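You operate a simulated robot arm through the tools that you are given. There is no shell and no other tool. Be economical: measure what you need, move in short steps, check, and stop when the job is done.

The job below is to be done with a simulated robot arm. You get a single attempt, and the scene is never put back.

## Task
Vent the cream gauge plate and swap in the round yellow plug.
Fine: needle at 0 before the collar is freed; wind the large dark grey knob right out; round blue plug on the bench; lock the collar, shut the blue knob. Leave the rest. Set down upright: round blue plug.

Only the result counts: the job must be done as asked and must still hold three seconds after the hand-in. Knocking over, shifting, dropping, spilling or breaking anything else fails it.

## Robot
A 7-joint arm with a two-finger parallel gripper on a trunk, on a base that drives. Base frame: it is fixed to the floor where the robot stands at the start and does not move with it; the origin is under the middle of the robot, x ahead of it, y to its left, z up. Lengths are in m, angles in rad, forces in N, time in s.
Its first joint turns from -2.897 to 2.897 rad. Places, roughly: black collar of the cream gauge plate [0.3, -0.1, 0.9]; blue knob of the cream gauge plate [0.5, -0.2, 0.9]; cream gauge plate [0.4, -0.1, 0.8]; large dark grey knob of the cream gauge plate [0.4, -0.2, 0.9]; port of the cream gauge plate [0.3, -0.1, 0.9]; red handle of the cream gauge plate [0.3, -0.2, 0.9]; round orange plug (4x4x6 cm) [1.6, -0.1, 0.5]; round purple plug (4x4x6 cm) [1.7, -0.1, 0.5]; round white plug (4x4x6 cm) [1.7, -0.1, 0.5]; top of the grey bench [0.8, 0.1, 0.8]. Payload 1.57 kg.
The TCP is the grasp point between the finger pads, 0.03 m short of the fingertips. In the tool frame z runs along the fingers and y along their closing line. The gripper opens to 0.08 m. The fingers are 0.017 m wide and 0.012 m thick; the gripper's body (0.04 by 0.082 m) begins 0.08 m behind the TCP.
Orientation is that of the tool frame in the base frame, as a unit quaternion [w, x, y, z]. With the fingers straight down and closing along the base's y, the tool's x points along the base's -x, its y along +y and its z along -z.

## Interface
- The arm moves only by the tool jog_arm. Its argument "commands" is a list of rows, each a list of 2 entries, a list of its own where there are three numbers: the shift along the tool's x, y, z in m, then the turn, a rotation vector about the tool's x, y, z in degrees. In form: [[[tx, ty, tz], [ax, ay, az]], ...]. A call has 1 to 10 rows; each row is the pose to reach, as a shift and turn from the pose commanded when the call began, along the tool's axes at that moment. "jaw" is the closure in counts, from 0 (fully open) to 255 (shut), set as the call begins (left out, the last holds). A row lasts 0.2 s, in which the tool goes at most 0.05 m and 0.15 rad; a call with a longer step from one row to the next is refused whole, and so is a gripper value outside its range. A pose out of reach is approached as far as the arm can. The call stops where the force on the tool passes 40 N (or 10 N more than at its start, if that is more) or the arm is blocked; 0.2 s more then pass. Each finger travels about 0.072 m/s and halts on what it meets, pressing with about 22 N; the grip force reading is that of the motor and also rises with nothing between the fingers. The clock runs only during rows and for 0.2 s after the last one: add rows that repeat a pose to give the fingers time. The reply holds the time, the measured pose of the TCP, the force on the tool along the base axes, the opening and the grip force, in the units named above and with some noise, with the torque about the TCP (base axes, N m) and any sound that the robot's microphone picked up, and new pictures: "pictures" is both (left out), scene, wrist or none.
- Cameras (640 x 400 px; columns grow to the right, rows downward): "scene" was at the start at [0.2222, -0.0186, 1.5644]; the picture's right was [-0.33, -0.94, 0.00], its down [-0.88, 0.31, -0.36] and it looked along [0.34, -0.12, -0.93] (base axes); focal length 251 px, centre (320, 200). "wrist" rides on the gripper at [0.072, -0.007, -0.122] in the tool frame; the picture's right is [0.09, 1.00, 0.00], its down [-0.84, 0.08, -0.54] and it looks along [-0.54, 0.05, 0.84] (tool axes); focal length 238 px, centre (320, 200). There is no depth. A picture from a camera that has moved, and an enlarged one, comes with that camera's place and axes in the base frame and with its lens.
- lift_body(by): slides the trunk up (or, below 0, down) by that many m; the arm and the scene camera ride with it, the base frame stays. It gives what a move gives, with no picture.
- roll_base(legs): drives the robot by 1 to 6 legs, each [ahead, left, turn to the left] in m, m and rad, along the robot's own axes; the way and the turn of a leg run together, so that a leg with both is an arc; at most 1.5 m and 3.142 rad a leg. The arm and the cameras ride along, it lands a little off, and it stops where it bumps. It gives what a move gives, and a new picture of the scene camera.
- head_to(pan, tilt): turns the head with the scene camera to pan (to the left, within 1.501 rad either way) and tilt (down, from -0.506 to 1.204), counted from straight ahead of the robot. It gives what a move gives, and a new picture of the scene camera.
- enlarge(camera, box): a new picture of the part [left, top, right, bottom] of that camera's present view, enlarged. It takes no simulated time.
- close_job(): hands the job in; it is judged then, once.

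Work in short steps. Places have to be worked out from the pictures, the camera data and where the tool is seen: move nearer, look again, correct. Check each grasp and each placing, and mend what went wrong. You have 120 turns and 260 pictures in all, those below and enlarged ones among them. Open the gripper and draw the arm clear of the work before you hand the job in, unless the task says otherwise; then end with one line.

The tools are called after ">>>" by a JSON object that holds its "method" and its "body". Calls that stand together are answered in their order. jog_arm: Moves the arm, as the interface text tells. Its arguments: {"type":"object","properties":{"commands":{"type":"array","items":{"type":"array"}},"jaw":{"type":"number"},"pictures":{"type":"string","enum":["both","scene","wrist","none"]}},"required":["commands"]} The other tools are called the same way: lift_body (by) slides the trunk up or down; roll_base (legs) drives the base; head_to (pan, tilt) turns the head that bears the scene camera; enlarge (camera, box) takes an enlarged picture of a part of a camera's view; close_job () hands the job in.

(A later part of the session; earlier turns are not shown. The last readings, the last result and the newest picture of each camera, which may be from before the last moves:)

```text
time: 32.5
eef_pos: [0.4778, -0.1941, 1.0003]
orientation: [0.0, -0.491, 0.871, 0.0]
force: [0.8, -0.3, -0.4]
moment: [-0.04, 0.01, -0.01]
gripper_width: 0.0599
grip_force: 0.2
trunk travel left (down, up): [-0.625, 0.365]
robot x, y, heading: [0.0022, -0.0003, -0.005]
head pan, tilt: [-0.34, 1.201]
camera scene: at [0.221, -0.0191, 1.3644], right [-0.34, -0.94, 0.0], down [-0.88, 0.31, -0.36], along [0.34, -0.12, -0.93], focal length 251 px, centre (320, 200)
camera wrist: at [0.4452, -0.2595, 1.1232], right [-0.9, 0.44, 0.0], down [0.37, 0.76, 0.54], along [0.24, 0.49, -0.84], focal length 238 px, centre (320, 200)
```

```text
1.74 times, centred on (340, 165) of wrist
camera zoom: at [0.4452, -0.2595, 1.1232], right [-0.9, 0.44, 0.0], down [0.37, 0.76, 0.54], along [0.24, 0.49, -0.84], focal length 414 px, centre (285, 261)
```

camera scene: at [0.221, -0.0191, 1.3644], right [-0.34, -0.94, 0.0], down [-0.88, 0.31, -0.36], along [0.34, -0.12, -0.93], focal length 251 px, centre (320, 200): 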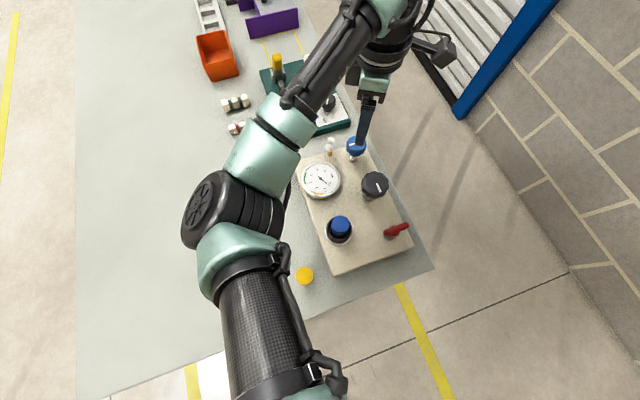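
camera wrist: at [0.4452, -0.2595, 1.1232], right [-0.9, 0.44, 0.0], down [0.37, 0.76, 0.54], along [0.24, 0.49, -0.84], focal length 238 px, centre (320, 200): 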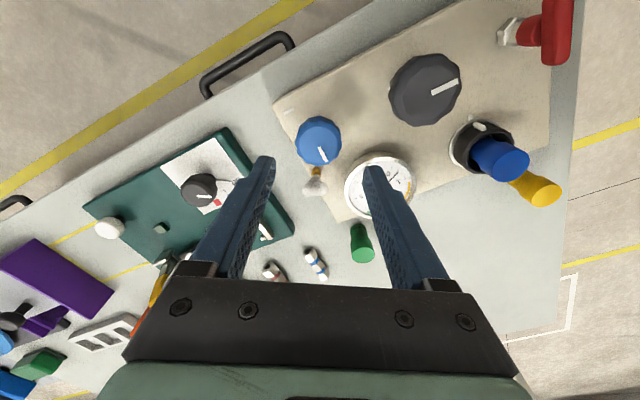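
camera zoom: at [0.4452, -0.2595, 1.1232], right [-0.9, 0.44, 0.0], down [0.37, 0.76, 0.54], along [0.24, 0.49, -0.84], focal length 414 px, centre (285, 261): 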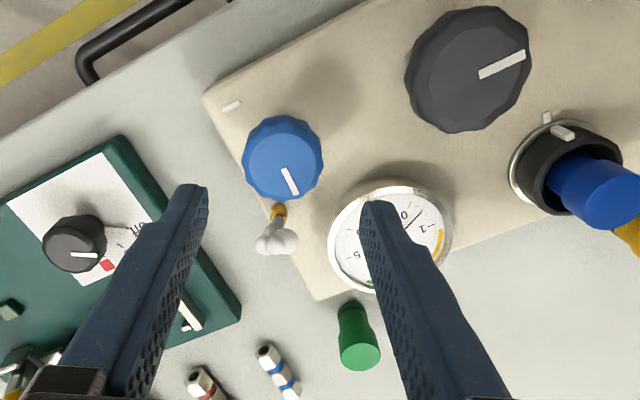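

The needle is at about 0.6 and falling. I move above the collar meanwhile, turning the wrist back.

>>> {"method": "jog_arm", "body": {"commands": [[[0, 0.03, 0], [0, 0, 8]], [[-0.001, 0.065, 0], [0, 0, 16]], [[-0.002, 0.1, 0], [0, 0, 24]], [[-0.003, 0.14, 0], [0, 0, 32]], [[-0.0047, 0.179, 0], [0, 0, 40]], [[-0.0047, 0.179, 0], [0, 0, 48]], [[-0.0047, 0.179, 0], [0, 0, 56]], [[-0.0047, 0.179, 0], [0, 0, 59]], [[-0.0047, 0.179, 0], [0, 0, 59]]], "jaw": 0}}

>>> {"method": "enlarge", "body": {"camera": "wrist", "box": [220, 30, 420, 200]}}

>>> {"method": "enlarge", "body": {"camera": "scene", "box": [280, 140, 420, 280]}}

```text
time: 34.5
eef_pos: [0.3268, -0.0949, 1.0001]
orientation: [0.0, 0.002, 1.0, 0.0]
force: [0.0, -0.4, -0.2]
moment: [-0.03, 0.04, 0.01]
gripper_width: 0.0799
grip_force: 0.1
trunk travel left (down, up): [-0.625, 0.365]
robot x, y, heading: [-0.0023, 0.0011, -0.003]
head pan, tilt: [-0.34, 1.201]
camera scene: at [0.2209, -0.0189, 1.3644], right [-0.34, -0.94, 0.0], down [-0.88, 0.31, -0.36], along [0.34, -0.12, -0.93], focal length 251 px, centre (320, 200)
camera wrist: at [0.2541, -0.1016, 1.1226], right [-0.09, 1.0, 0.0], down [0.84, 0.07, 0.54], along [0.54, 0.05, -0.84], focal length 238 px, centre (320, 200)
```

scene: 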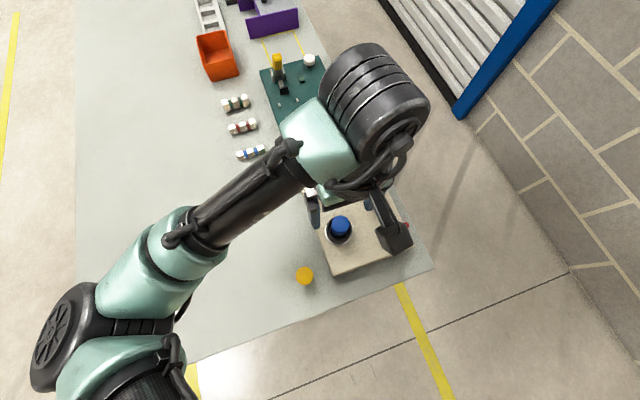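
wrist: 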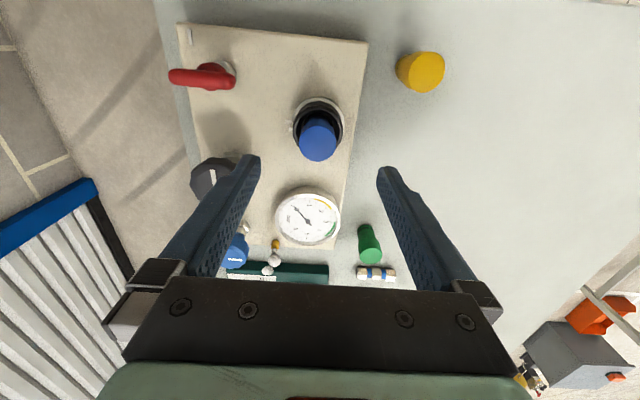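

```text
2.35 times, centred on (320, 115) of wrist
camera zoom: at [0.2541, -0.1016, 1.1226], right [-0.09, 1.0, 0.0], down [0.84, 0.07, 0.54], along [0.54, 0.05, -0.84], focal length 561 px, centre (320, 400)
```

zoom: 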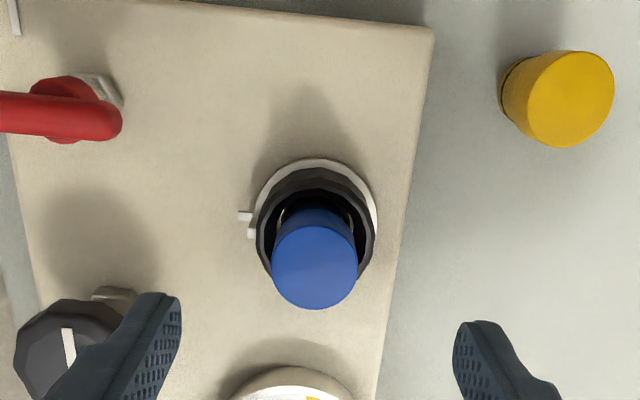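

```text
2.86 times, centred on (350, 210) of scene
camera zoom: at [0.2209, -0.0189, 1.3644], right [-0.34, -0.94, 0.0], down [-0.88, 0.31, -0.36], along [0.34, -0.12, -0.93], focal length 716 px, centre (234, 171)
```

zoom: 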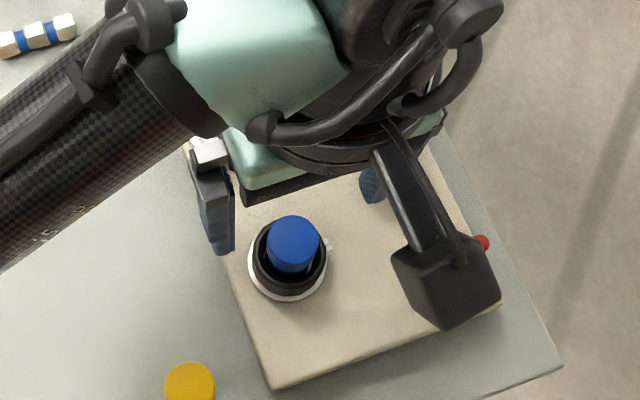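

The collar is ≈0.051 m wide, centred near (0.325,-0.0965), with its tab on the -y side. I check the gauge needle before touching it.

>>> {"method": "enlarge", "body": {"camera": "wrist", "box": [265, 180, 355, 250]}}

```text
5.71 times, centred on (310, 215) of wrist
camera zoom: at [0.2541, -0.1016, 1.1226], right [-0.09, 1.0, 0.0], down [0.84, 0.07, 0.54], along [0.54, 0.05, -0.84], focal length 1362 px, centre (377, 114)
```

zoom: 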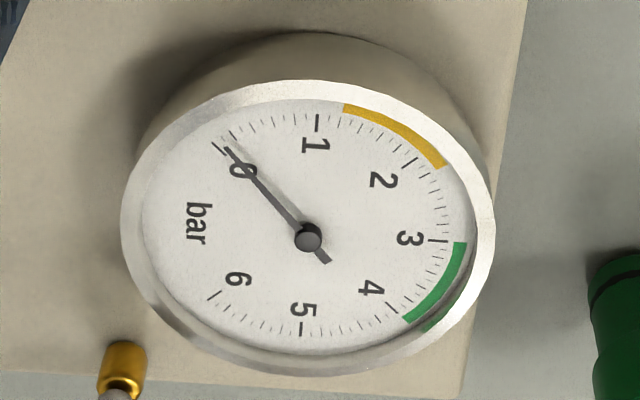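

The needle is practically at 0, still settling. I turn the wrist to -88° so the fingers close along x, clear of the tab, and check again.

>>> {"method": "jog_arm", "body": {"commands": [[[0, -0.001, 0], [0, 0, 8.4]], [[0, -0.001, 0], [0, 0, 16.8]], [[0, -0.001, 0], [0, 0, 25.2]], [[0, -0.001, 0], [0, 0, 33.6]], [[0, -0.001, 0.02], [0, 0, 42]], [[0, -0.001, 0.03], [0, 0, 50.4]], [[0, -0.001, 0.03], [0, 0, 58.8]], [[0, -0.001, 0.03], [0, 0, 67.2]], [[0, -0.001, 0.03], [0, 0, 75.6]], [[0, -0.001, 0.03], [0, 0, 84]]]}}

>>> {"method": "enlarge", "body": {"camera": "wrist", "box": [220, 60, 480, 250]}}

```text
time: 36.7
eef_pos: [0.328, -0.0974, 0.9689]
orientation: [0.001, 0.671, 0.742, 0.0]
force: [-0.2, 0.4, 0.1]
moment: [-0.02, -0.02, 0.02]
gripper_width: 0.0801
grip_force: 0.0
trunk travel left (down, up): [-0.625, 0.365]
robot x, y, heading: [-0.0027, 0.0005, -0.0]
head pan, tilt: [-0.34, 1.201]
camera scene: at [0.221, -0.019, 1.3644], right [-0.34, -0.94, 0.0], down [-0.88, 0.31, -0.36], along [0.34, -0.12, -0.93], focal length 251 px, centre (320, 200)
camera wrist: at [0.3129, -0.0269, 1.0922], right [0.98, 0.19, 0.0], down [0.16, -0.82, 0.54], along [0.1, -0.53, -0.84], focal length 238 px, centre (320, 200)
```

scene: 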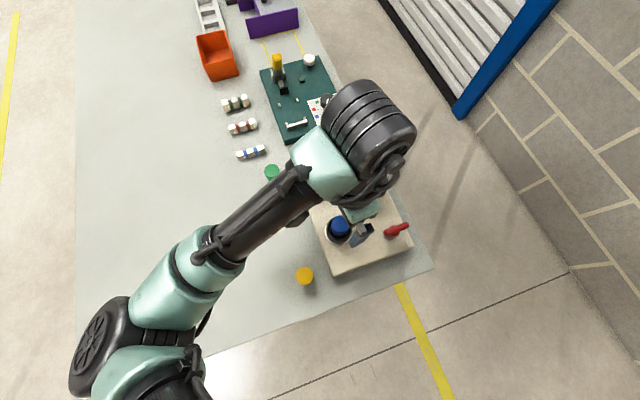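
wrist: 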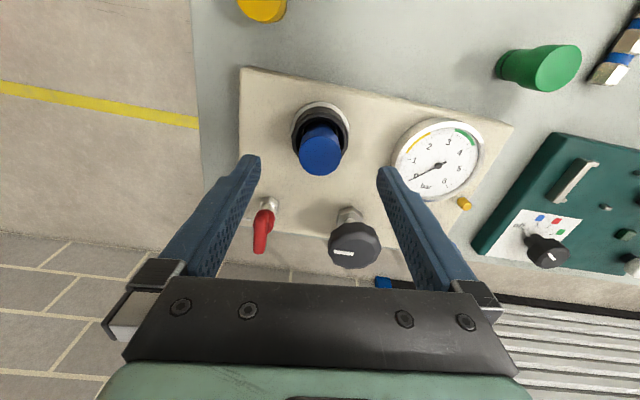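

```text
2.11 times, centred on (350, 155) of wrist
camera zoom: at [0.3129, -0.0269, 1.0922], right [0.98, 0.19, 0.0], down [0.16, -0.82, 0.54], along [0.1, -0.53, -0.84], focal length 502 px, centre (257, 295)
```

zoom: 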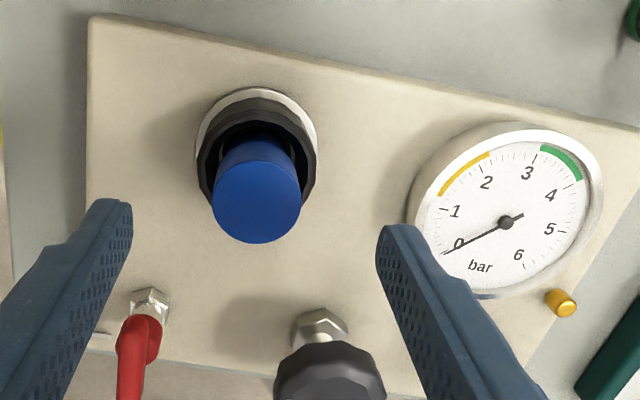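

Needle is at 0 and the puff has stopped. I shift 1.5 mm to -y, go down to grip the black collar (TCP z≈0.892) and close.

>>> {"method": "jog_arm", "body": {"commands": [[[-0.0015, 0, 0.03], [0, 0, 0]], [[-0.0015, 0, 0.06], [0, 0, 0]], [[-0.0015, 0, 0.077], [0, 0, 0]], [[-0.0015, 0, 0.077], [0, 0, 0]]], "pictures": "wrist"}}

>>> {"method": "jog_arm", "body": {"commands": [[[0, 0, 0], [0, 0, 0]], [[0, 0, 0], [0, 0, 0]], [[0, 0, 0], [0, 0, 0]]], "jaw": 255, "pictures": "wrist"}}

```text
time: 37.7
eef_pos: [0.3309, -0.1015, 0.8931]
orientation: [0.0, 0.67, 0.743, 0.0]
force: [0.6, -0.5, -0.7]
moment: [0.0, -0.03, 0.0]
gripper_width: 0.0799
grip_force: 0.0
trunk travel left (down, up): [-0.625, 0.365]
robot x, y, heading: [0.0008, 0.0003, -0.001]
head pan, tilt: [-0.34, 1.201]
camera wrist: at [0.3156, -0.03, 1.0159], right [0.98, 0.19, 0.0], down [0.16, -0.82, 0.54], along [0.11, -0.53, -0.84], focal length 238 px, centre (320, 200)
```

wrist: 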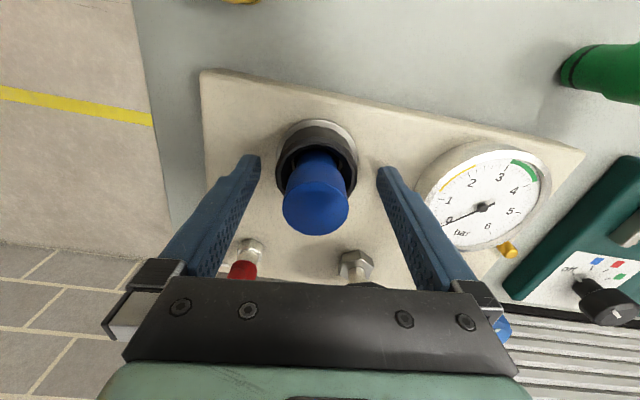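

```text
time: 38.5
eef_pos: [0.3282, -0.1003, 0.8936]
orientation: [-0.001, 0.671, 0.741, -0.002]
force: [-15.8, 1.0, -8.1]
moment: [-0.05, -0.29, 0.04]
gripper_width: 0.0506
grip_force: 44.8
trunk travel left (down, up): [-0.625, 0.365]
robot x, y, heading: [0.0008, -0.0018, 0.001]
head pan, tilt: [-0.34, 1.201]
camera wrist: at [0.3137, -0.0305, 1.016], right [0.98, 0.19, 0.0], down [0.16, -0.82, 0.54], along [0.1, -0.53, -0.84], focal length 238 px, centre (320, 200)
```

wrist: 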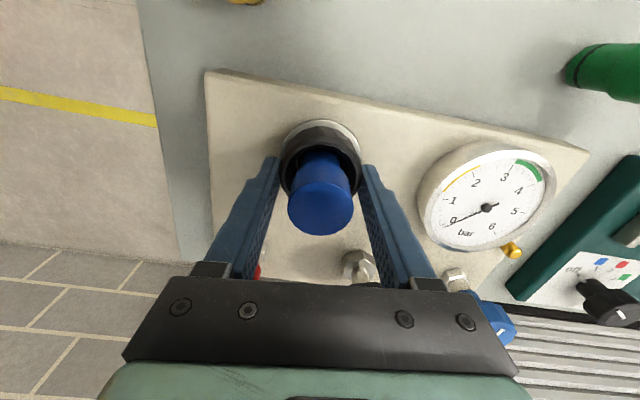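

Collar gripped at 0.0506 m, needle on 0. I ease 1.7 mm to -x and turn counter-clockwise.

>>> {"method": "jog_arm", "body": {"commands": [[[0, -0.0017, 0], [0, 0, -8]], [[0, -0.0017, 0], [0, 0, -16]], [[0, -0.0017, 0], [0, 0, -24]], [[0, -0.0017, 0], [0, 0, -32]], [[0, -0.0017, 0], [0, 0, -40]], [[0, -0.0017, 0], [0, 0, -40]]], "pictures": "wrist"}}

```text
time: 39.9
eef_pos: [0.3301, -0.0994, 0.8919]
orientation: [0.005, 0.373, 0.928, 0.0]
force: [20.4, -3.7, 27.6]
moment: [-0.58, -0.02, -0.02]
gripper_width: 0.0505
grip_force: 44.6
trunk travel left (down, up): [-0.625, 0.365]
robot x, y, heading: [-0.0016, 0.0025, 0.001]
head pan, tilt: [-0.34, 1.201]
camera wrist: at [0.2715, -0.0543, 1.0146], right [0.62, 0.78, 0.0], down [0.65, -0.52, 0.55], along [0.43, -0.34, -0.84], focal length 238 px, centre (320, 200)
```

wrist: 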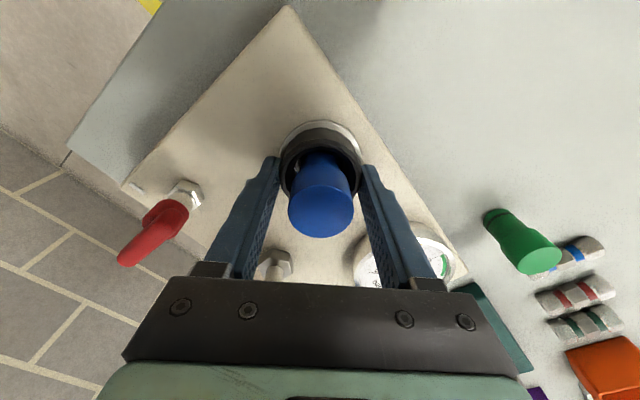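

A push of 27 N up and 20 N in x has built up; I ease those and keep turning another 40°.

>>> {"method": "jog_arm", "body": {"commands": [[[-0.0013, 0.0012, -0.0015], [0, 0, 0]], [[-0.0013, 0.0012, -0.0015], [0, 0, -8]], [[-0.0013, 0.0012, -0.0015], [0, 0, -16]], [[-0.0013, 0.0012, -0.0015], [0, 0, -24]], [[-0.0013, 0.0012, -0.0015], [0, 0, -32]], [[-0.0013, 0.0012, -0.0015], [0, 0, -40]], [[-0.0013, 0.0012, -0.0015], [0, 0, -40]]], "pictures": "wrist"}}

```text
time: 41.5
eef_pos: [0.3313, -0.0976, 0.8918]
orientation: [0.0, 0.032, 0.999, 0.002]
force: [22.0, 11.0, -8.6]
moment: [-0.6, 0.12, 0.05]
gripper_width: 0.0506
grip_force: 44.7
trunk travel left (down, up): [-0.625, 0.365]
robot x, y, heading: [-0.0015, 0.0009, -0.003]
head pan, tilt: [-0.34, 1.201]
camera wrist: at [0.2574, -0.1, 1.0149], right [-0.03, 1.0, 0.0], down [0.84, 0.02, 0.54], along [0.54, 0.02, -0.84], focal length 238 px, centre (320, 200)
```

wrist: 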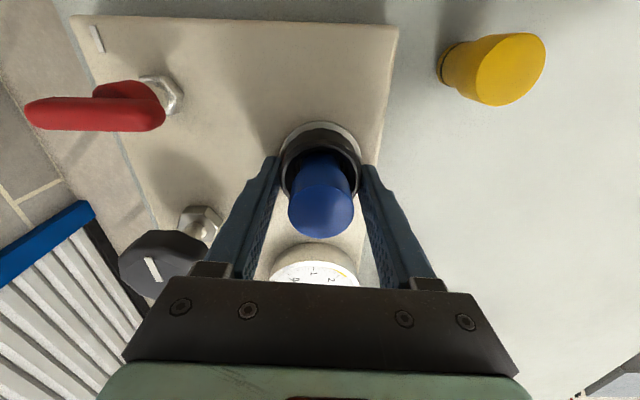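

Still turning freely (no torque). I continue, easing x by 2 mm, until a stop shows.

>>> {"method": "jog_arm", "body": {"commands": [[[-0.002, 0.001, 0], [0, 0, -8]], [[-0.002, 0.001, 0], [0, 0, -16]], [[-0.002, 0.001, 0], [0, 0, -24]], [[-0.002, 0.001, 0], [0, 0, -32]], [[-0.002, 0.001, 0], [0, 0, -32]]], "pictures": "wrist"}}

```text
time: 42.7
eef_pos: [0.3298, -0.0971, 0.8932]
orientation: [-0.001, -0.24, 0.971, 0.001]
force: [-1.7, 21.7, 6.8]
moment: [0.05, 0.51, -1.49]
gripper_width: 0.0486
grip_force: 44.9
trunk travel left (down, up): [-0.625, 0.365]
robot x, y, heading: [-0.0008, -0.0002, -0.003]
head pan, tilt: [-0.34, 1.201]
camera wrist: at [0.2682, -0.1361, 1.0163], right [-0.55, 0.84, 0.0], down [0.71, 0.46, 0.54], along [0.45, 0.3, -0.84], focal length 238 px, centre (320, 200)
```

wrist: 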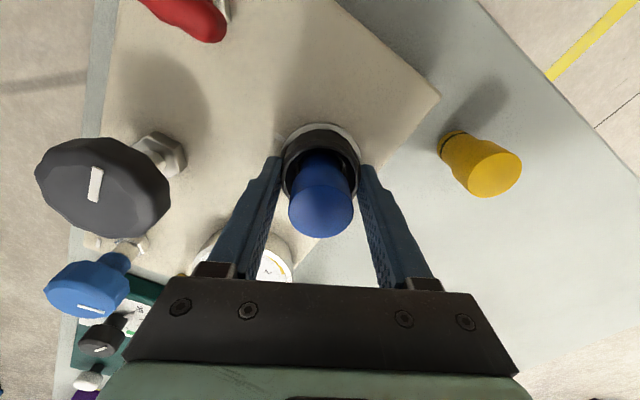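

A 1.49 Nm torque shows the stop. I release, rise and look at the collar's tab.

>>> {"method": "jog_arm", "body": {"commands": [[[0, 0, 0], [0, 0, 4]], [[0, 0, 0], [0, 0, 4]], [[0, 0, 0], [0, 0, 4]], [[0, 0, -0.04], [0, 0, 4]], [[0, 0, -0.08], [0, 0, 4]], [[0, 0, -0.08], [0, 0, 4]]], "jaw": 0}}

>>> {"method": "enlarge", "body": {"camera": "wrist", "box": [240, 60, 400, 200]}}

>>> {"method": "enlarge", "body": {"camera": "scene", "box": [290, 140, 420, 280]}}

```text
time: 44.1
eef_pos: [0.3305, -0.1, 0.9716]
orientation: [0.0, -0.207, 0.978, -0.001]
force: [-0.3, 0.7, -0.5]
moment: [0.02, 0.0, -0.02]
gripper_width: 0.08
grip_force: 0.0
trunk travel left (down, up): [-0.625, 0.365]
robot x, y, heading: [-0.0021, 0.0019, -0.004]
head pan, tilt: [-0.34, 1.201]
camera scene: at [0.221, -0.0189, 1.3644], right [-0.34, -0.94, 0.0], down [-0.88, 0.31, -0.36], along [0.34, -0.12, -0.93], focal length 251 px, centre (320, 200)
camera wrist: at [0.2667, -0.135, 1.0939], right [-0.49, 0.87, 0.0], down [0.73, 0.41, 0.54], along [0.47, 0.26, -0.84], focal length 238 px, centre (320, 200)
```

scene: 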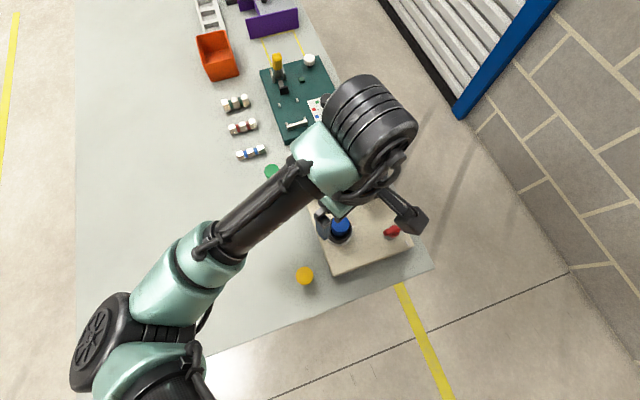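
wrist: 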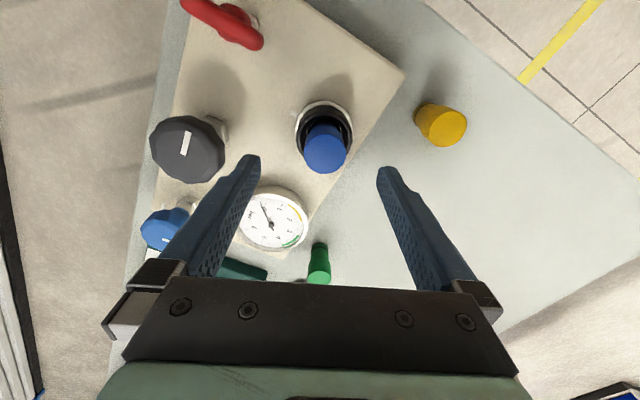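

```text
2.86 times, centred on (320, 130) of wrist
camera zoom: at [0.2667, -0.135, 1.0939], right [-0.49, 0.87, 0.0], down [0.73, 0.41, 0.54], along [0.47, 0.26, -0.84], focal length 681 px, centre (320, 400)
```

zoom: 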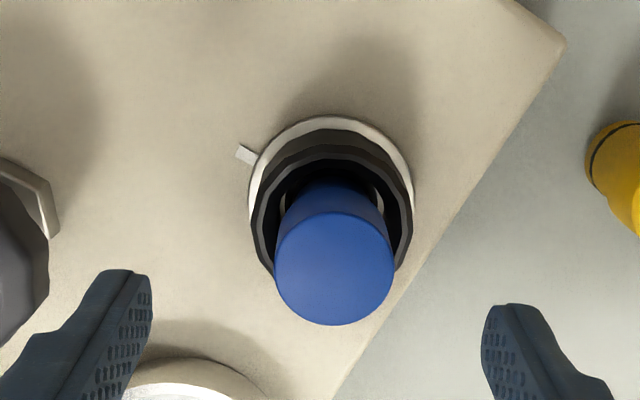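

```text
2.86 times, centred on (355, 210) of scene
camera zoom: at [0.221, -0.0189, 1.3644], right [-0.34, -0.94, 0.0], down [-0.88, 0.31, -0.36], along [0.34, -0.12, -0.93], focal length 716 px, centre (220, 171)
```

zoom: 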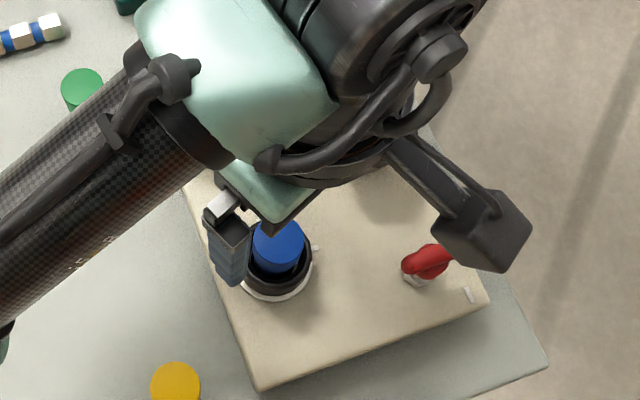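

The tab has gone from the -y side (now hidden toward +x), so the collar is freed. The plug sits ~4 mm in +y from the tool; I recentre, square the wrist and look again.

>>> {"method": "jog_arm", "body": {"commands": [[[-0.0018, 0.0041, 0], [0, 0, 8]], [[-0.0018, 0.0041, 0], [0, 0, 16]], [[-0.0018, 0.0041, 0.02], [0, 0, 23.9]], [[-0.0018, 0.0041, 0.02], [0, 0, 23.9]]], "pictures": "wrist"}}

>>> {"method": "enlarge", "body": {"camera": "wrist", "box": [220, 90, 420, 230]}}

```text
time: 45.1
eef_pos: [0.3316, -0.0948, 0.9544]
orientation: [0.0, 0.0, 1.0, 0.0]
force: [0.0, 0.8, 0.0]
moment: [-0.03, -0.02, -0.03]
gripper_width: 0.0799
grip_force: 0.2
trunk travel left (down, up): [-0.625, 0.365]
robot x, y, heading: [0.0005, 0.003, -0.0]
head pan, tilt: [-0.34, 1.201]
camera wrist: at [0.259, -0.1007, 1.0756], right [-0.09, 1.0, 0.0], down [0.84, 0.08, 0.54], along [0.54, 0.05, -0.84], focal length 238 px, centre (320, 200)
```

wrist: 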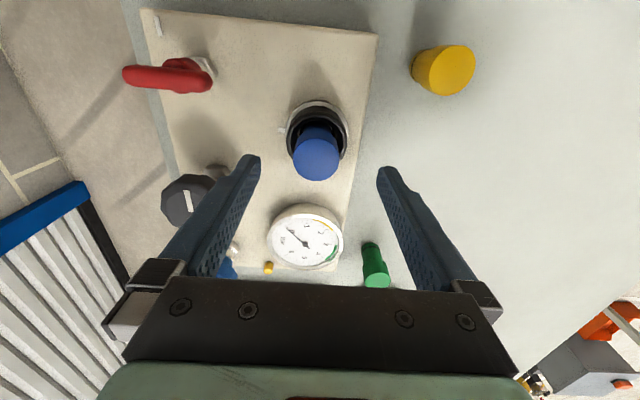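

```text
2.86 times, centred on (320, 160) of wrist
camera zoom: at [0.259, -0.1007, 1.0756], right [-0.09, 1.0, 0.0], down [0.84, 0.08, 0.54], along [0.54, 0.05, -0.84], focal length 681 px, centre (320, 314)
```

zoom: 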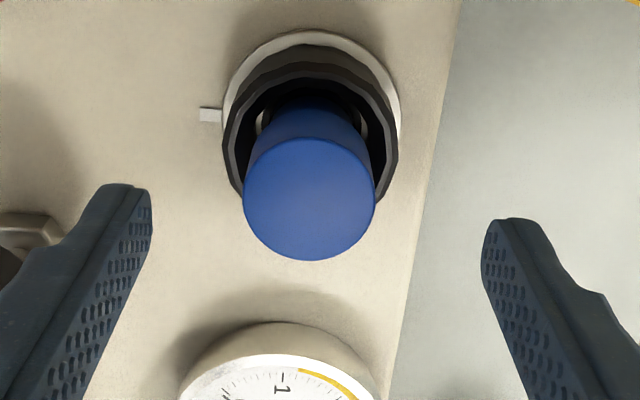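

The plug is ~2 mm (-x) and ~2.6 mm (-y) off. I correct, descend to TCP z≈0.909 (tips just above the collar rim) and grip the plug.

>>> {"method": "jog_arm", "body": {"commands": [[[0.002, -0.0026, 0], [0, 0, 0]], [[0.002, -0.0026, 0.025], [0, 0, 0]], [[0.002, -0.0026, 0.045], [0, 0, 0]], [[0.002, -0.0026, 0.045], [0, 0, 0]]], "pictures": "none"}}

>>> {"method": "jog_arm", "body": {"commands": [[[0, 0, 0], [0, 0, 0]], [[0, 0, 0], [0, 0, 0]], [[0, 0, 0], [0, 0, 0]], [[0, 0, 0], [0, 0, 0]]], "jaw": 255, "pictures": "both"}}

```text
time: 46.1
eef_pos: [0.329, -0.0986, 0.9076]
orientation: [0.0, -0.001, 1.0, 0.0]
force: [-0.2, -0.3, -0.1]
moment: [-0.05, 0.0, 0.0]
gripper_width: 0.0802
grip_force: 0.1
trunk travel left (down, up): [-0.625, 0.365]
robot x, y, heading: [0.0026, -0.0031, -0.0]
head pan, tilt: [-0.34, 1.201]
```

```text
time: 47.1
eef_pos: [0.3283, -0.0979, 0.908]
orientation: [-0.001, 0.0, 1.0, 0.001]
force: [-1.4, 8.4, -5.1]
moment: [0.35, -0.01, 0.04]
gripper_width: 0.051
grip_force: 45.2
trunk travel left (down, up): [-0.625, 0.365]
robot x, y, heading: [-0.0032, -0.0038, 0.001]
head pan, tilt: [-0.34, 1.201]
camera scene: at [0.221, -0.0181, 1.3643], right [-0.34, -0.94, 0.0], down [-0.88, 0.31, -0.36], along [0.34, -0.12, -0.93], focal length 251 px, centre (320, 200)
camera wrist: at [0.2559, -0.1042, 1.03], right [-0.09, 1.0, 0.0], down [0.84, 0.08, 0.54], along [0.54, 0.05, -0.84], focal length 238 px, centre (320, 200)
```

scene: 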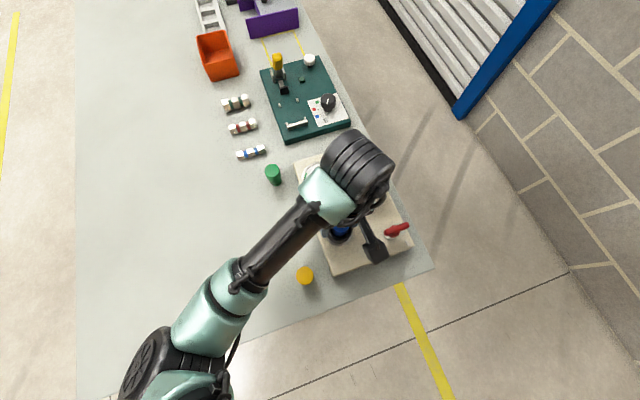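
wrist: 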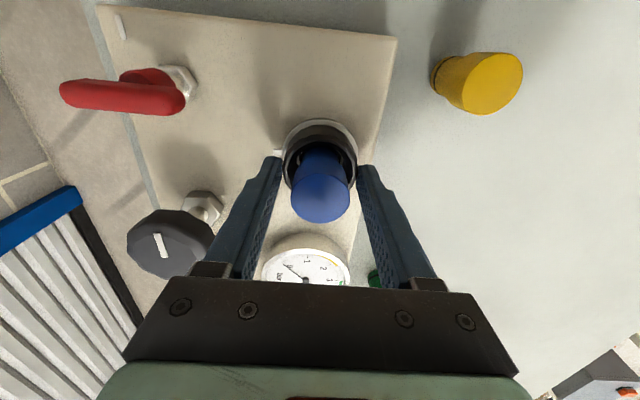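

The width of 0.051 means the fingertips still met the collar. I open, rise 12 mm and close on the plug alone.

>>> {"method": "jog_arm", "body": {"commands": [[[0, 0, 0], [0, 0, 0]], [[0, 0, 0], [0, 0, 0]], [[0, 0, -0.012], [0, 0, 0]], [[0, 0, -0.012], [0, 0, 0]]], "jaw": 0, "pictures": "none"}}

>>> {"method": "jog_arm", "body": {"commands": [[[0, 0, 0], [0, 0, 0]], [[0, 0, 0], [0, 0, 0]], [[0, 0, 0], [0, 0, 0]], [[0, 0, 0], [0, 0, 0]]], "jaw": 255, "pictures": "wrist"}}

```text
time: 48.1
eef_pos: [0.3285, -0.0999, 0.92]
orientation: [0.0, 0.0, 1.0, -0.001]
force: [0.9, 0.7, 0.7]
moment: [-0.04, -0.02, 0.01]
gripper_width: 0.08
grip_force: 0.1
trunk travel left (down, up): [-0.625, 0.365]
robot x, y, heading: [0.001, -0.0008, -0.004]
head pan, tilt: [-0.34, 1.201]
```

```text
time: 49.1
eef_pos: [0.3278, -0.0986, 0.9201]
orientation: [0.0, 0.0, 1.0, -0.001]
force: [-0.4, 0.2, 0.1]
moment: [-0.03, 0.01, 0.03]
gripper_width: 0.0318
grip_force: 22.0
trunk travel left (down, up): [-0.625, 0.365]
robot x, y, heading: [-0.0001, 0.0006, -0.004]
head pan, tilt: [-0.34, 1.201]
camera wrist: at [0.2555, -0.1058, 1.0424], right [-0.09, 1.0, 0.0], down [0.84, 0.08, 0.54], along [0.54, 0.05, -0.84], focal length 238 px, centre (320, 200)
```

wrist: 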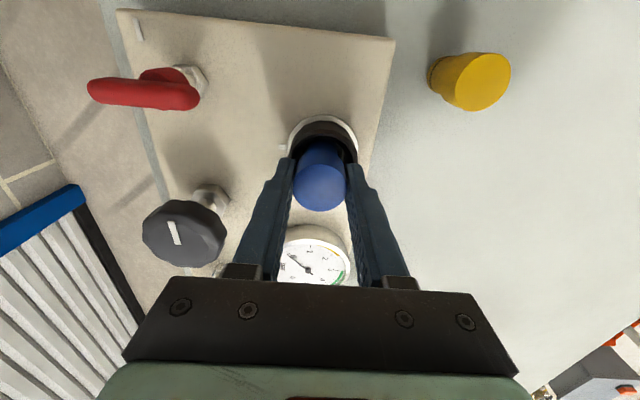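

Closed to 0.032 m on the plug. I pull it up slowly and check.

>>> {"method": "jog_arm", "body": {"commands": [[[0, 0, 0], [0, 0, 0]], [[0, 0, -0.01], [0, 0, 0]], [[0, 0, -0.02], [0, 0, 0]], [[0, 0, -0.035], [0, 0, 0]], [[0, 0, -0.05], [0, 0, 0]], [[0, 0, -0.07], [0, 0, 0]], [[0, 0, -0.07], [0, 0, 0]]]}}

>>> {"method": "enlarge", "body": {"camera": "wrist", "box": [220, 80, 440, 240]}}

```text
time: 50.7
eef_pos: [0.3294, -0.0957, 0.9911]
orientation: [0.0, 0.0, 1.0, 0.0]
force: [0.0, 0.0, -0.9]
moment: [0.0, 0.04, -0.04]
gripper_width: 0.0318
grip_force: 22.3
trunk travel left (down, up): [-0.625, 0.365]
robot x, y, heading: [-0.0003, -0.003, -0.006]
head pan, tilt: [-0.34, 1.201]
camera scene: at [0.221, -0.019, 1.3644], right [-0.34, -0.94, 0.0], down [-0.88, 0.31, -0.36], along [0.34, -0.12, -0.93], focal length 251 px, centre (320, 200)
camera wrist: at [0.2563, -0.1018, 1.1141], right [-0.09, 1.0, 0.0], down [0.84, 0.08, 0.54], along [0.54, 0.05, -0.84], focal length 238 px, centre (320, 200)
```

scene: 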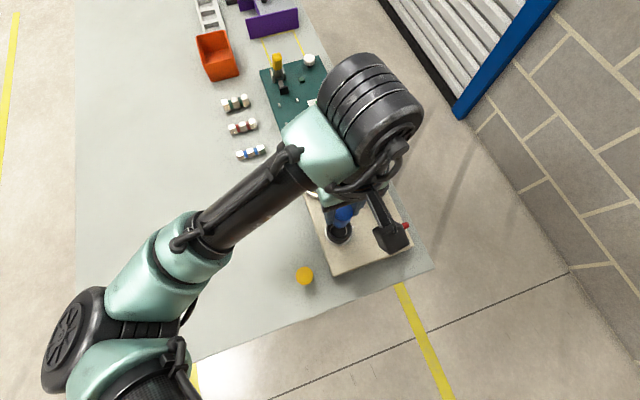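
wrist: 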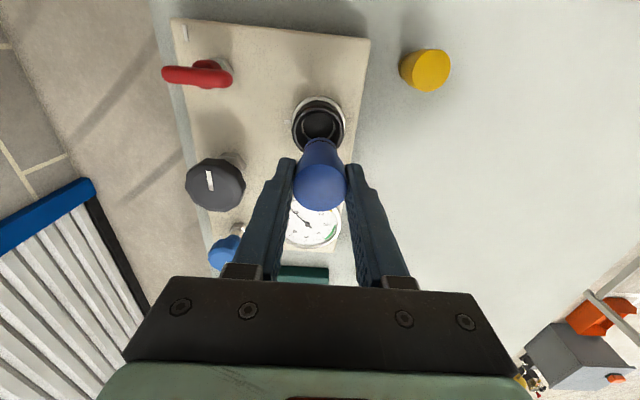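

```text
2.50 times, centred on (330, 160) of wrist
camera zoom: at [0.2563, -0.1018, 1.1141], right [-0.09, 1.0, 0.0], down [0.84, 0.08, 0.54], along [0.54, 0.05, -0.84], focal length 596 px, centre (295, 300)
```

zoom: 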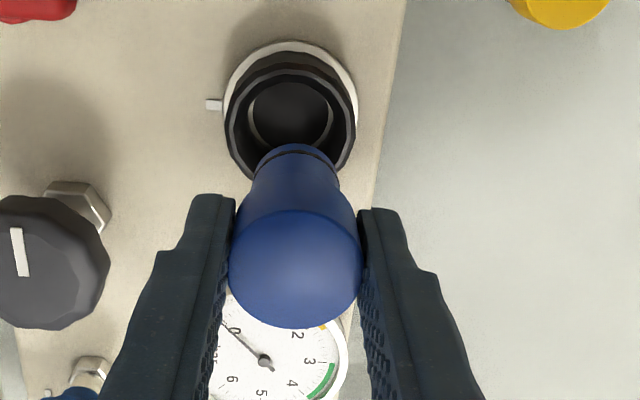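

The blue plug is out and held, upright. I carry it to a free bench spot near (0.38, 0.04), staying high.

>>> {"method": "jog_arm", "body": {"commands": [[[-0.01, 0.03, 0], [0, 0, 0]], [[-0.022, 0.065, 0], [0, 0, 0]], [[-0.035, 0.1, 0], [0, 0, 0]], [[-0.0515, 0.138, 0], [0, 0, 0]], [[-0.0515, 0.138, 0.04], [0, 0, 0]], [[-0.0515, 0.138, 0.075], [0, 0, 0]], [[-0.0515, 0.138, 0.095], [0, 0, 0]], [[-0.0515, 0.138, 0.095], [0, 0, 0]]]}}

```text
time: 52.5
eef_pos: [0.3776, 0.043, 0.894]
orientation: [0.001, 0.0, 1.0, 0.0]
force: [-1.2, -0.5, -0.2]
moment: [-0.02, 0.02, 0.0]
gripper_width: 0.0317
grip_force: 21.6
trunk travel left (down, up): [-0.625, 0.365]
robot x, y, heading: [-0.0014, 0.0004, -0.002]
head pan, tilt: [-0.34, 1.201]
camera scene: at [0.221, -0.0189, 1.3644], right [-0.34, -0.94, 0.0], down [-0.88, 0.31, -0.36], along [0.34, -0.12, -0.93], focal length 251 px, centre (320, 200)
camera wrist: at [0.3055, 0.0364, 1.0163], right [-0.09, 1.0, 0.0], down [0.84, 0.08, 0.54], along [0.54, 0.05, -0.84], focal length 238 px, centre (320, 200)
```

scene: 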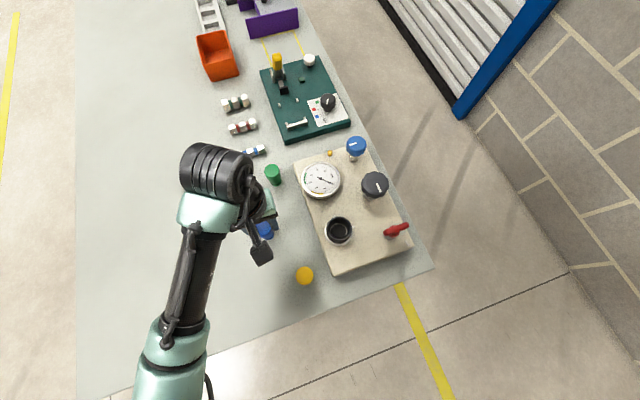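
wrist: 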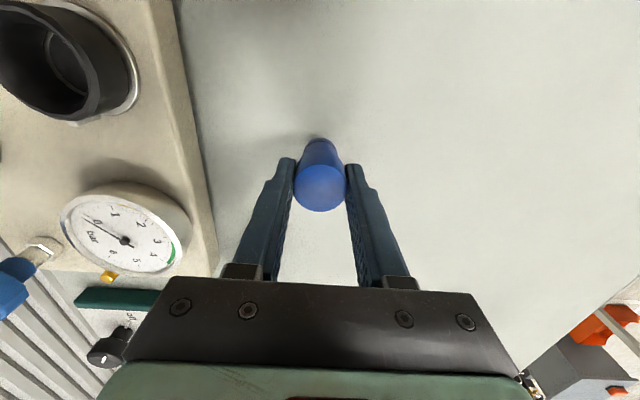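

The bottom is ≈2 cm above the bench by my estimate. I lower in small steps, watching the force.

>>> {"method": "jog_arm", "body": {"commands": [[[0, 0, 0.006], [0, 0, 0]], [[0, 0, 0.012], [0, 0, 0]], [[0, 0, 0.014], [0, 0, 0]]], "pictures": "none"}}

>>> {"method": "jog_arm", "body": {"commands": [[[0, 0, 0.002], [0, 0, 0]], [[0, 0, 0.004], [0, 0, 0]]], "pictures": "wrist"}}

```text
time: 53.3
eef_pos: [0.3796, 0.0417, 0.8807]
orientation: [0.0, 0.0, 1.0, 0.0]
force: [-0.7, 0.0, -0.7]
moment: [-0.01, 0.0, -0.02]
gripper_width: 0.032
grip_force: 21.3
trunk travel left (down, up): [-0.625, 0.365]
robot x, y, heading: [-0.0048, -0.0011, -0.004]
head pan, tilt: [-0.34, 1.201]
```

```text
time: 53.9
eef_pos: [0.3801, 0.0429, 0.88]
orientation: [0.001, 0.001, 1.0, -0.001]
force: [-0.2, -2.7, 16.3]
moment: [-0.11, 0.07, 0.01]
gripper_width: 0.0319
grip_force: 21.6
trunk travel left (down, up): [-0.625, 0.365]
robot x, y, heading: [0.0001, -0.0015, -0.001]
head pan, tilt: [-0.34, 1.201]
camera wrist: at [0.3061, 0.0357, 1.0009], right [-0.09, 1.0, 0.0], down [0.83, 0.08, 0.55], along [0.54, 0.05, -0.84], focal length 238 px, centre (320, 200)
```

wrist: 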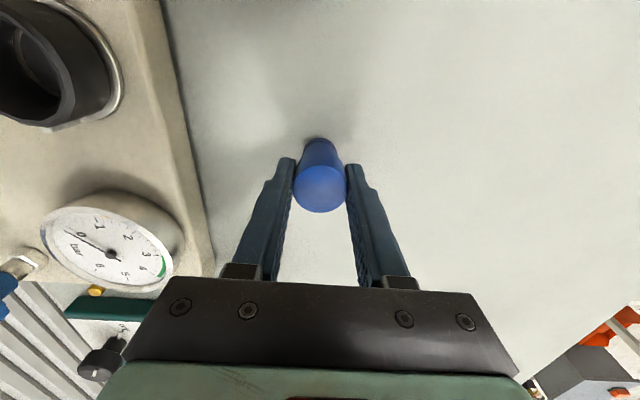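

Contact: 16 N. I ease off 1.5 mm and open, then rise.

>>> {"method": "jog_arm", "body": {"commands": [[[0, 0, -0.0015], [0, 0, 0]], [[0, 0, -0.0015], [0, 0, 0]]], "pictures": "none"}}

>>> {"method": "jog_arm", "body": {"commands": [[[0, 0, 0], [0, 0, 0]], [[0, 0, 0], [0, 0, 0]], [[0, 0, 0], [0, 0, 0]], [[0, 0, 0], [0, 0, 0]], [[0, 0, -0.04], [0, 0, 0]], [[0, 0, -0.08], [0, 0, 0]], [[0, 0, -0.11], [0, 0, 0]], [[0, 0, -0.11], [0, 0, 0]]], "jaw": 0}}

```text
time: 54.5
eef_pos: [0.3808, 0.0416, 0.8779]
orientation: [0.0, 0.0, 1.0, 0.001]
force: [-0.4, -0.3, 3.8]
moment: [-0.04, 0.01, -0.02]
gripper_width: 0.0318
grip_force: 22.3
trunk travel left (down, up): [-0.625, 0.365]
robot x, y, heading: [-0.0026, 0.0012, -0.005]
head pan, tilt: [-0.34, 1.201]
```

```text
time: 56.3
eef_pos: [0.3786, 0.0391, 0.9892]
orientation: [0.0, 0.0, 1.0, 0.0]
force: [0.2, -0.3, -0.7]
moment: [0.01, 0.0, 0.01]
gripper_width: 0.08
grip_force: 0.0
trunk travel left (down, up): [-0.625, 0.365]
robot x, y, heading: [-0.0005, -0.002, -0.001]
head pan, tilt: [-0.34, 1.201]
camera scene: at [0.221, -0.019, 1.3644], right [-0.34, -0.94, 0.0], down [-0.88, 0.31, -0.36], along [0.34, -0.12, -0.93], focal length 251 px, centre (320, 200)
camera wrist: at [0.3051, 0.0331, 1.112], right [-0.09, 1.0, 0.0], down [0.84, 0.08, 0.54], along [0.54, 0.05, -0.84], focal length 238 px, centre (320, 200)
```

scene: 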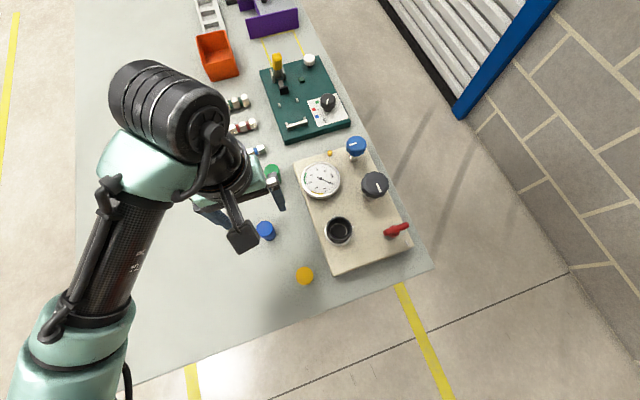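
wrist: 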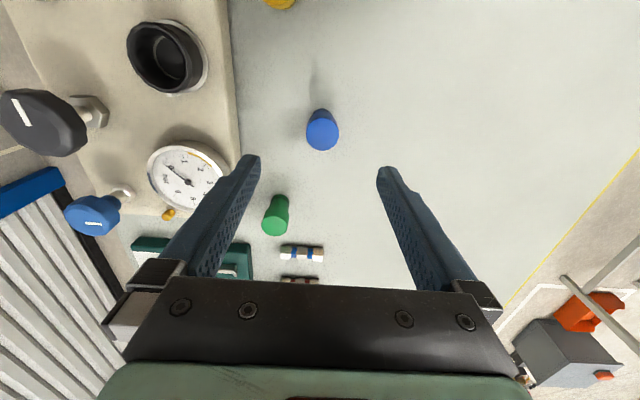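

The blue plug stands upright on the bench. Next I move over the yellow plug near (0.266, 0.004).

>>> {"method": "jog_arm", "body": {"commands": [[[0.04, -0.012, 0], [0, 0, 0]], [[0.08, -0.025, 0], [0, 0, 0]], [[0.113, -0.036, 0], [0, 0, 0]], [[0.113, -0.036, 0], [0, 0, 0]]]}}

>>> {"method": "enlarge", "body": {"camera": "wrist", "box": [240, 50, 400, 190]}}

```text
time: 57.3
eef_pos: [0.2849, 0.0077, 0.9857]
orientation: [0.0, 0.0, 1.0, 0.0]
force: [-0.2, -0.5, -0.1]
moment: [0.01, 0.02, 0.0]
gripper_width: 0.08
grip_force: 0.1
out of reach, approached as far as the arm can: row 3, 4
trunk travel left (down, up): [-0.625, 0.365]
robot x, y, heading: [0.0004, -0.0003, 0.004]
head pan, tilt: [-0.34, 1.201]
camera scene: at [0.2208, -0.0189, 1.3644], right [-0.34, -0.94, 0.0], down [-0.88, 0.31, -0.36], along [0.34, -0.12, -0.93], focal length 251 px, centre (320, 200)
camera wrist: at [0.2115, 0.0011, 1.1079], right [-0.09, 1.0, 0.0], down [0.84, 0.08, 0.54], along [0.54, 0.05, -0.84], focal length 238 px, centre (320, 200)
```

scene: 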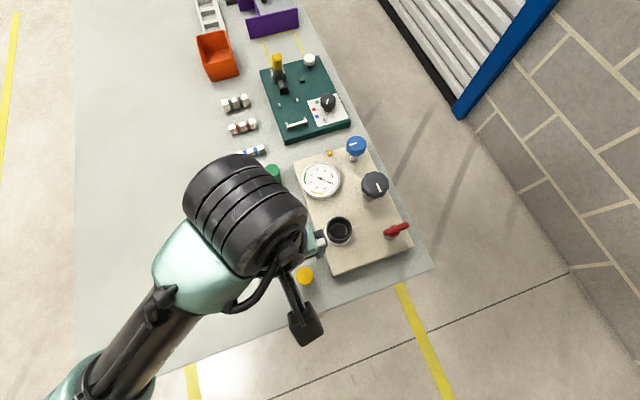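
wrist: 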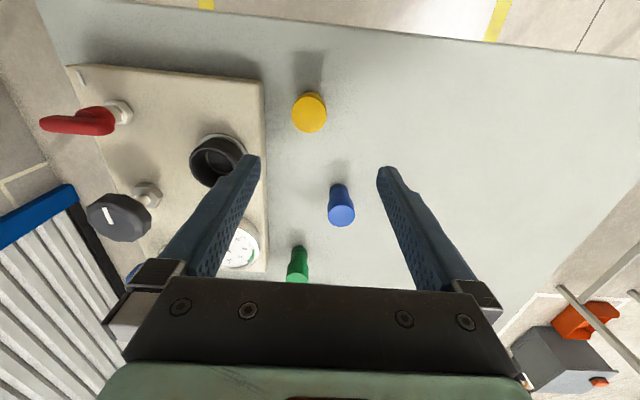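

```text
2.86 times, centred on (320, 120) of wrist
camera zoom: at [0.2115, 0.0011, 1.1079], right [-0.09, 1.0, 0.0], down [0.84, 0.08, 0.54], along [0.54, 0.05, -0.84], focal length 681 px, centre (320, 429)
```

zoom: 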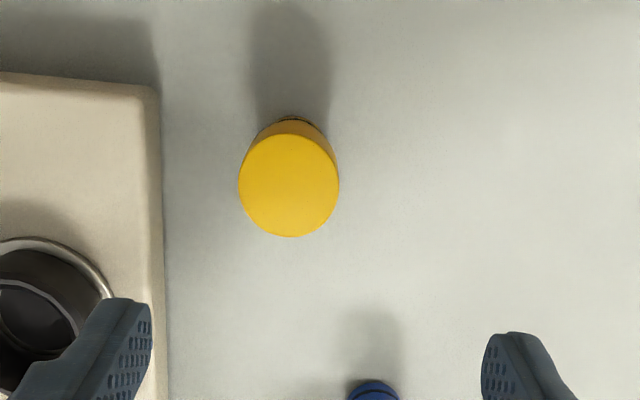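

The arm is at its inner reach limit (x≈0.285); the yellow plug is at about (0.268,-0.004). I back the base 7 cm with the tool high.

>>> {"method": "roll_base", "body": {"legs": [[-0.07, 0, 0]]}}

```text
time: 58.3
eef_pos: [0.2147, 0.0087, 0.9861]
orientation: [0.0, -0.001, 1.0, 0.0]
force: [-0.4, 0.2, 0.2]
moment: [-0.01, -0.03, 0.05]
gripper_width: 0.0801
grip_force: 0.1
trunk travel left (down, up): [-0.625, 0.365]
robot x, y, heading: [-0.0708, -0.0002, 0.003]
head pan, tilt: [-0.34, 1.201]
camera scene: at [0.1506, -0.0186, 1.3646], right [-0.33, -0.94, 0.0], down [-0.88, 0.31, -0.36], along [0.34, -0.12, -0.93], focal length 251 px, centre (320, 200)
```

scene: 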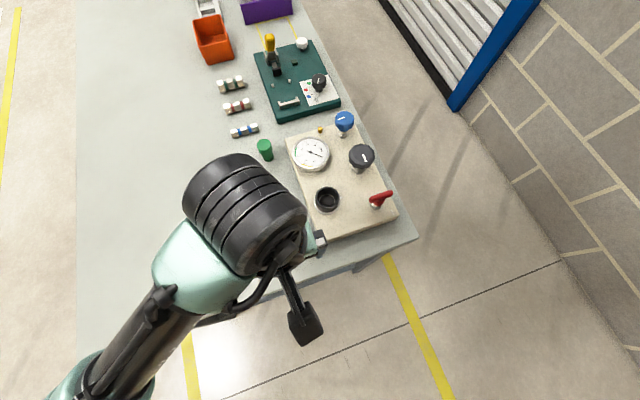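

Base is back 7 cm. I move over the yellow plug and look.

>>> {"method": "jog_arm", "body": {"commands": [[[-0.027, -0.006, 0], [0, 0, 0]], [[-0.0535, -0.0125, 0], [0, 0, 0]], [[-0.0535, -0.0125, 0.03], [0, 0, 0]], [[-0.0535, -0.0125, 0.03], [0, 0, 0]]]}}

>>> {"method": "enlarge", "body": {"camera": "wrist", "box": [220, 70, 420, 220]}}

```text
time: 59.3
eef_pos: [0.2687, -0.0059, 0.9522]
orientation: [0.0, 0.0, 1.0, 0.0]
force: [0.2, 0.0, -0.3]
moment: [-0.02, -0.01, -0.03]
gripper_width: 0.0802
grip_force: 0.0
trunk travel left (down, up): [-0.625, 0.365]
robot x, y, heading: [-0.0716, 0.0006, 0.002]
head pan, tilt: [-0.34, 1.201]
camera scene: at [0.1516, -0.0186, 1.3644], right [-0.33, -0.94, 0.0], down [-0.88, 0.31, -0.36], along [0.34, -0.12, -0.93], focal length 251 px, centre (320, 200)
camera wrist: at [0.1956, -0.0116, 1.0749], right [-0.09, 1.0, 0.0], down [0.84, 0.08, 0.54], along [0.54, 0.05, -0.84], focal length 238 px, centre (320, 200)
```

scene: 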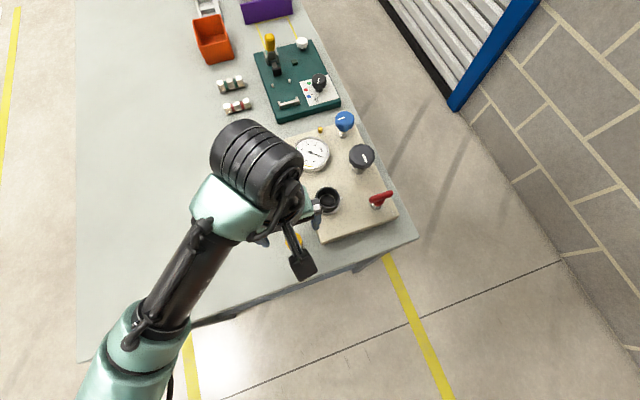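
wrist: 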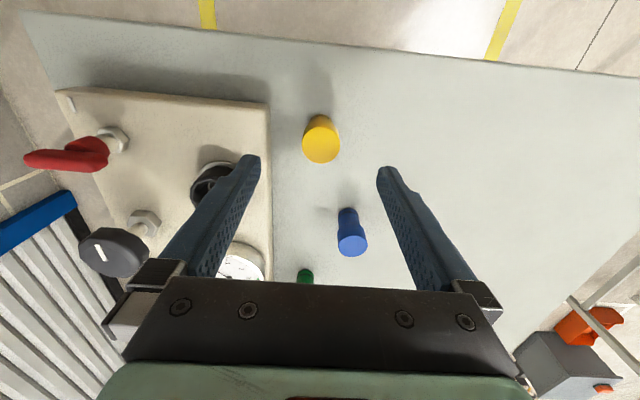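

```text
2.67 times, centred on (320, 145) of wrist
camera zoom: at [0.1956, -0.0116, 1.0749], right [-0.09, 1.0, 0.0], down [0.84, 0.08, 0.54], along [0.54, 0.05, -0.84], focal length 636 px, centre (320, 347)
```

zoom: 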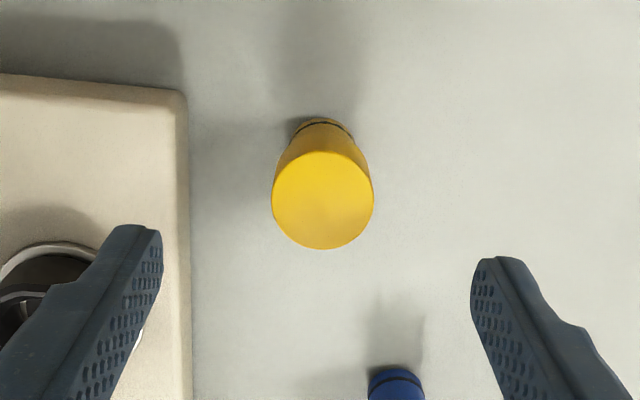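

Well aligned. The plate edge is at y≈-0.054, so I open only to 0.055 m, descend to TCP z≈0.879 and grip the yellow plug's head.

>>> {"method": "jog_arm", "body": {"commands": [[[-0.001, 0.001, 0], [0, 0, 0]], [[-0.001, 0.001, 0], [0, 0, 0]], [[-0.001, 0.001, 0.03], [0, 0, 0]], [[-0.001, 0.001, 0.06], [0, 0, 0]], [[-0.001, 0.001, 0.073], [0, 0, 0]], [[-0.001, 0.001, 0.073], [0, 0, 0]]], "jaw": 80, "pictures": "none"}}

>>> {"method": "jog_arm", "body": {"commands": [[[0, 0, 0], [0, 0, 0]], [[0, 0, 0], [0, 0, 0]], [[0, 0, 0], [0, 0, 0]], [[0, 0, 0], [0, 0, 0]]], "jaw": 255, "pictures": "wrist"}}

```text
time: 60.7
eef_pos: [0.2683, -0.0046, 0.8799]
orientation: [-0.001, -0.001, 1.0, 0.0]
force: [-0.6, -0.2, 0.5]
moment: [-0.01, -0.01, 0.03]
gripper_width: 0.0549
grip_force: 0.2
trunk travel left (down, up): [-0.625, 0.365]
robot x, y, heading: [-0.0661, 0.0021, -0.002]
head pan, tilt: [-0.34, 1.201]
```

```text
time: 61.7
eef_pos: [0.2697, -0.0042, 0.8807]
orientation: [-0.001, -0.001, 1.0, -0.001]
force: [-0.1, -0.1, 0.0]
moment: [-0.04, -0.02, 0.01]
gripper_width: 0.0317
grip_force: 22.1
trunk travel left (down, up): [-0.625, 0.365]
robot x, y, heading: [-0.0701, 0.0016, 0.001]
head pan, tilt: [-0.34, 1.201]
camera wrist: at [0.1963, -0.0115, 1.0032], right [-0.09, 1.0, 0.0], down [0.84, 0.08, 0.54], along [0.54, 0.05, -0.84], focal length 238 px, centre (320, 200)
```

wrist: 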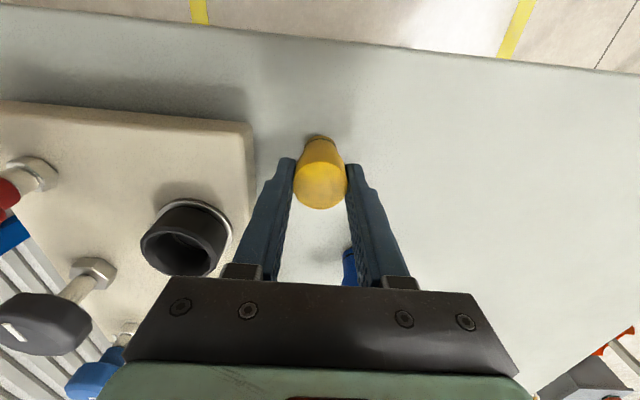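

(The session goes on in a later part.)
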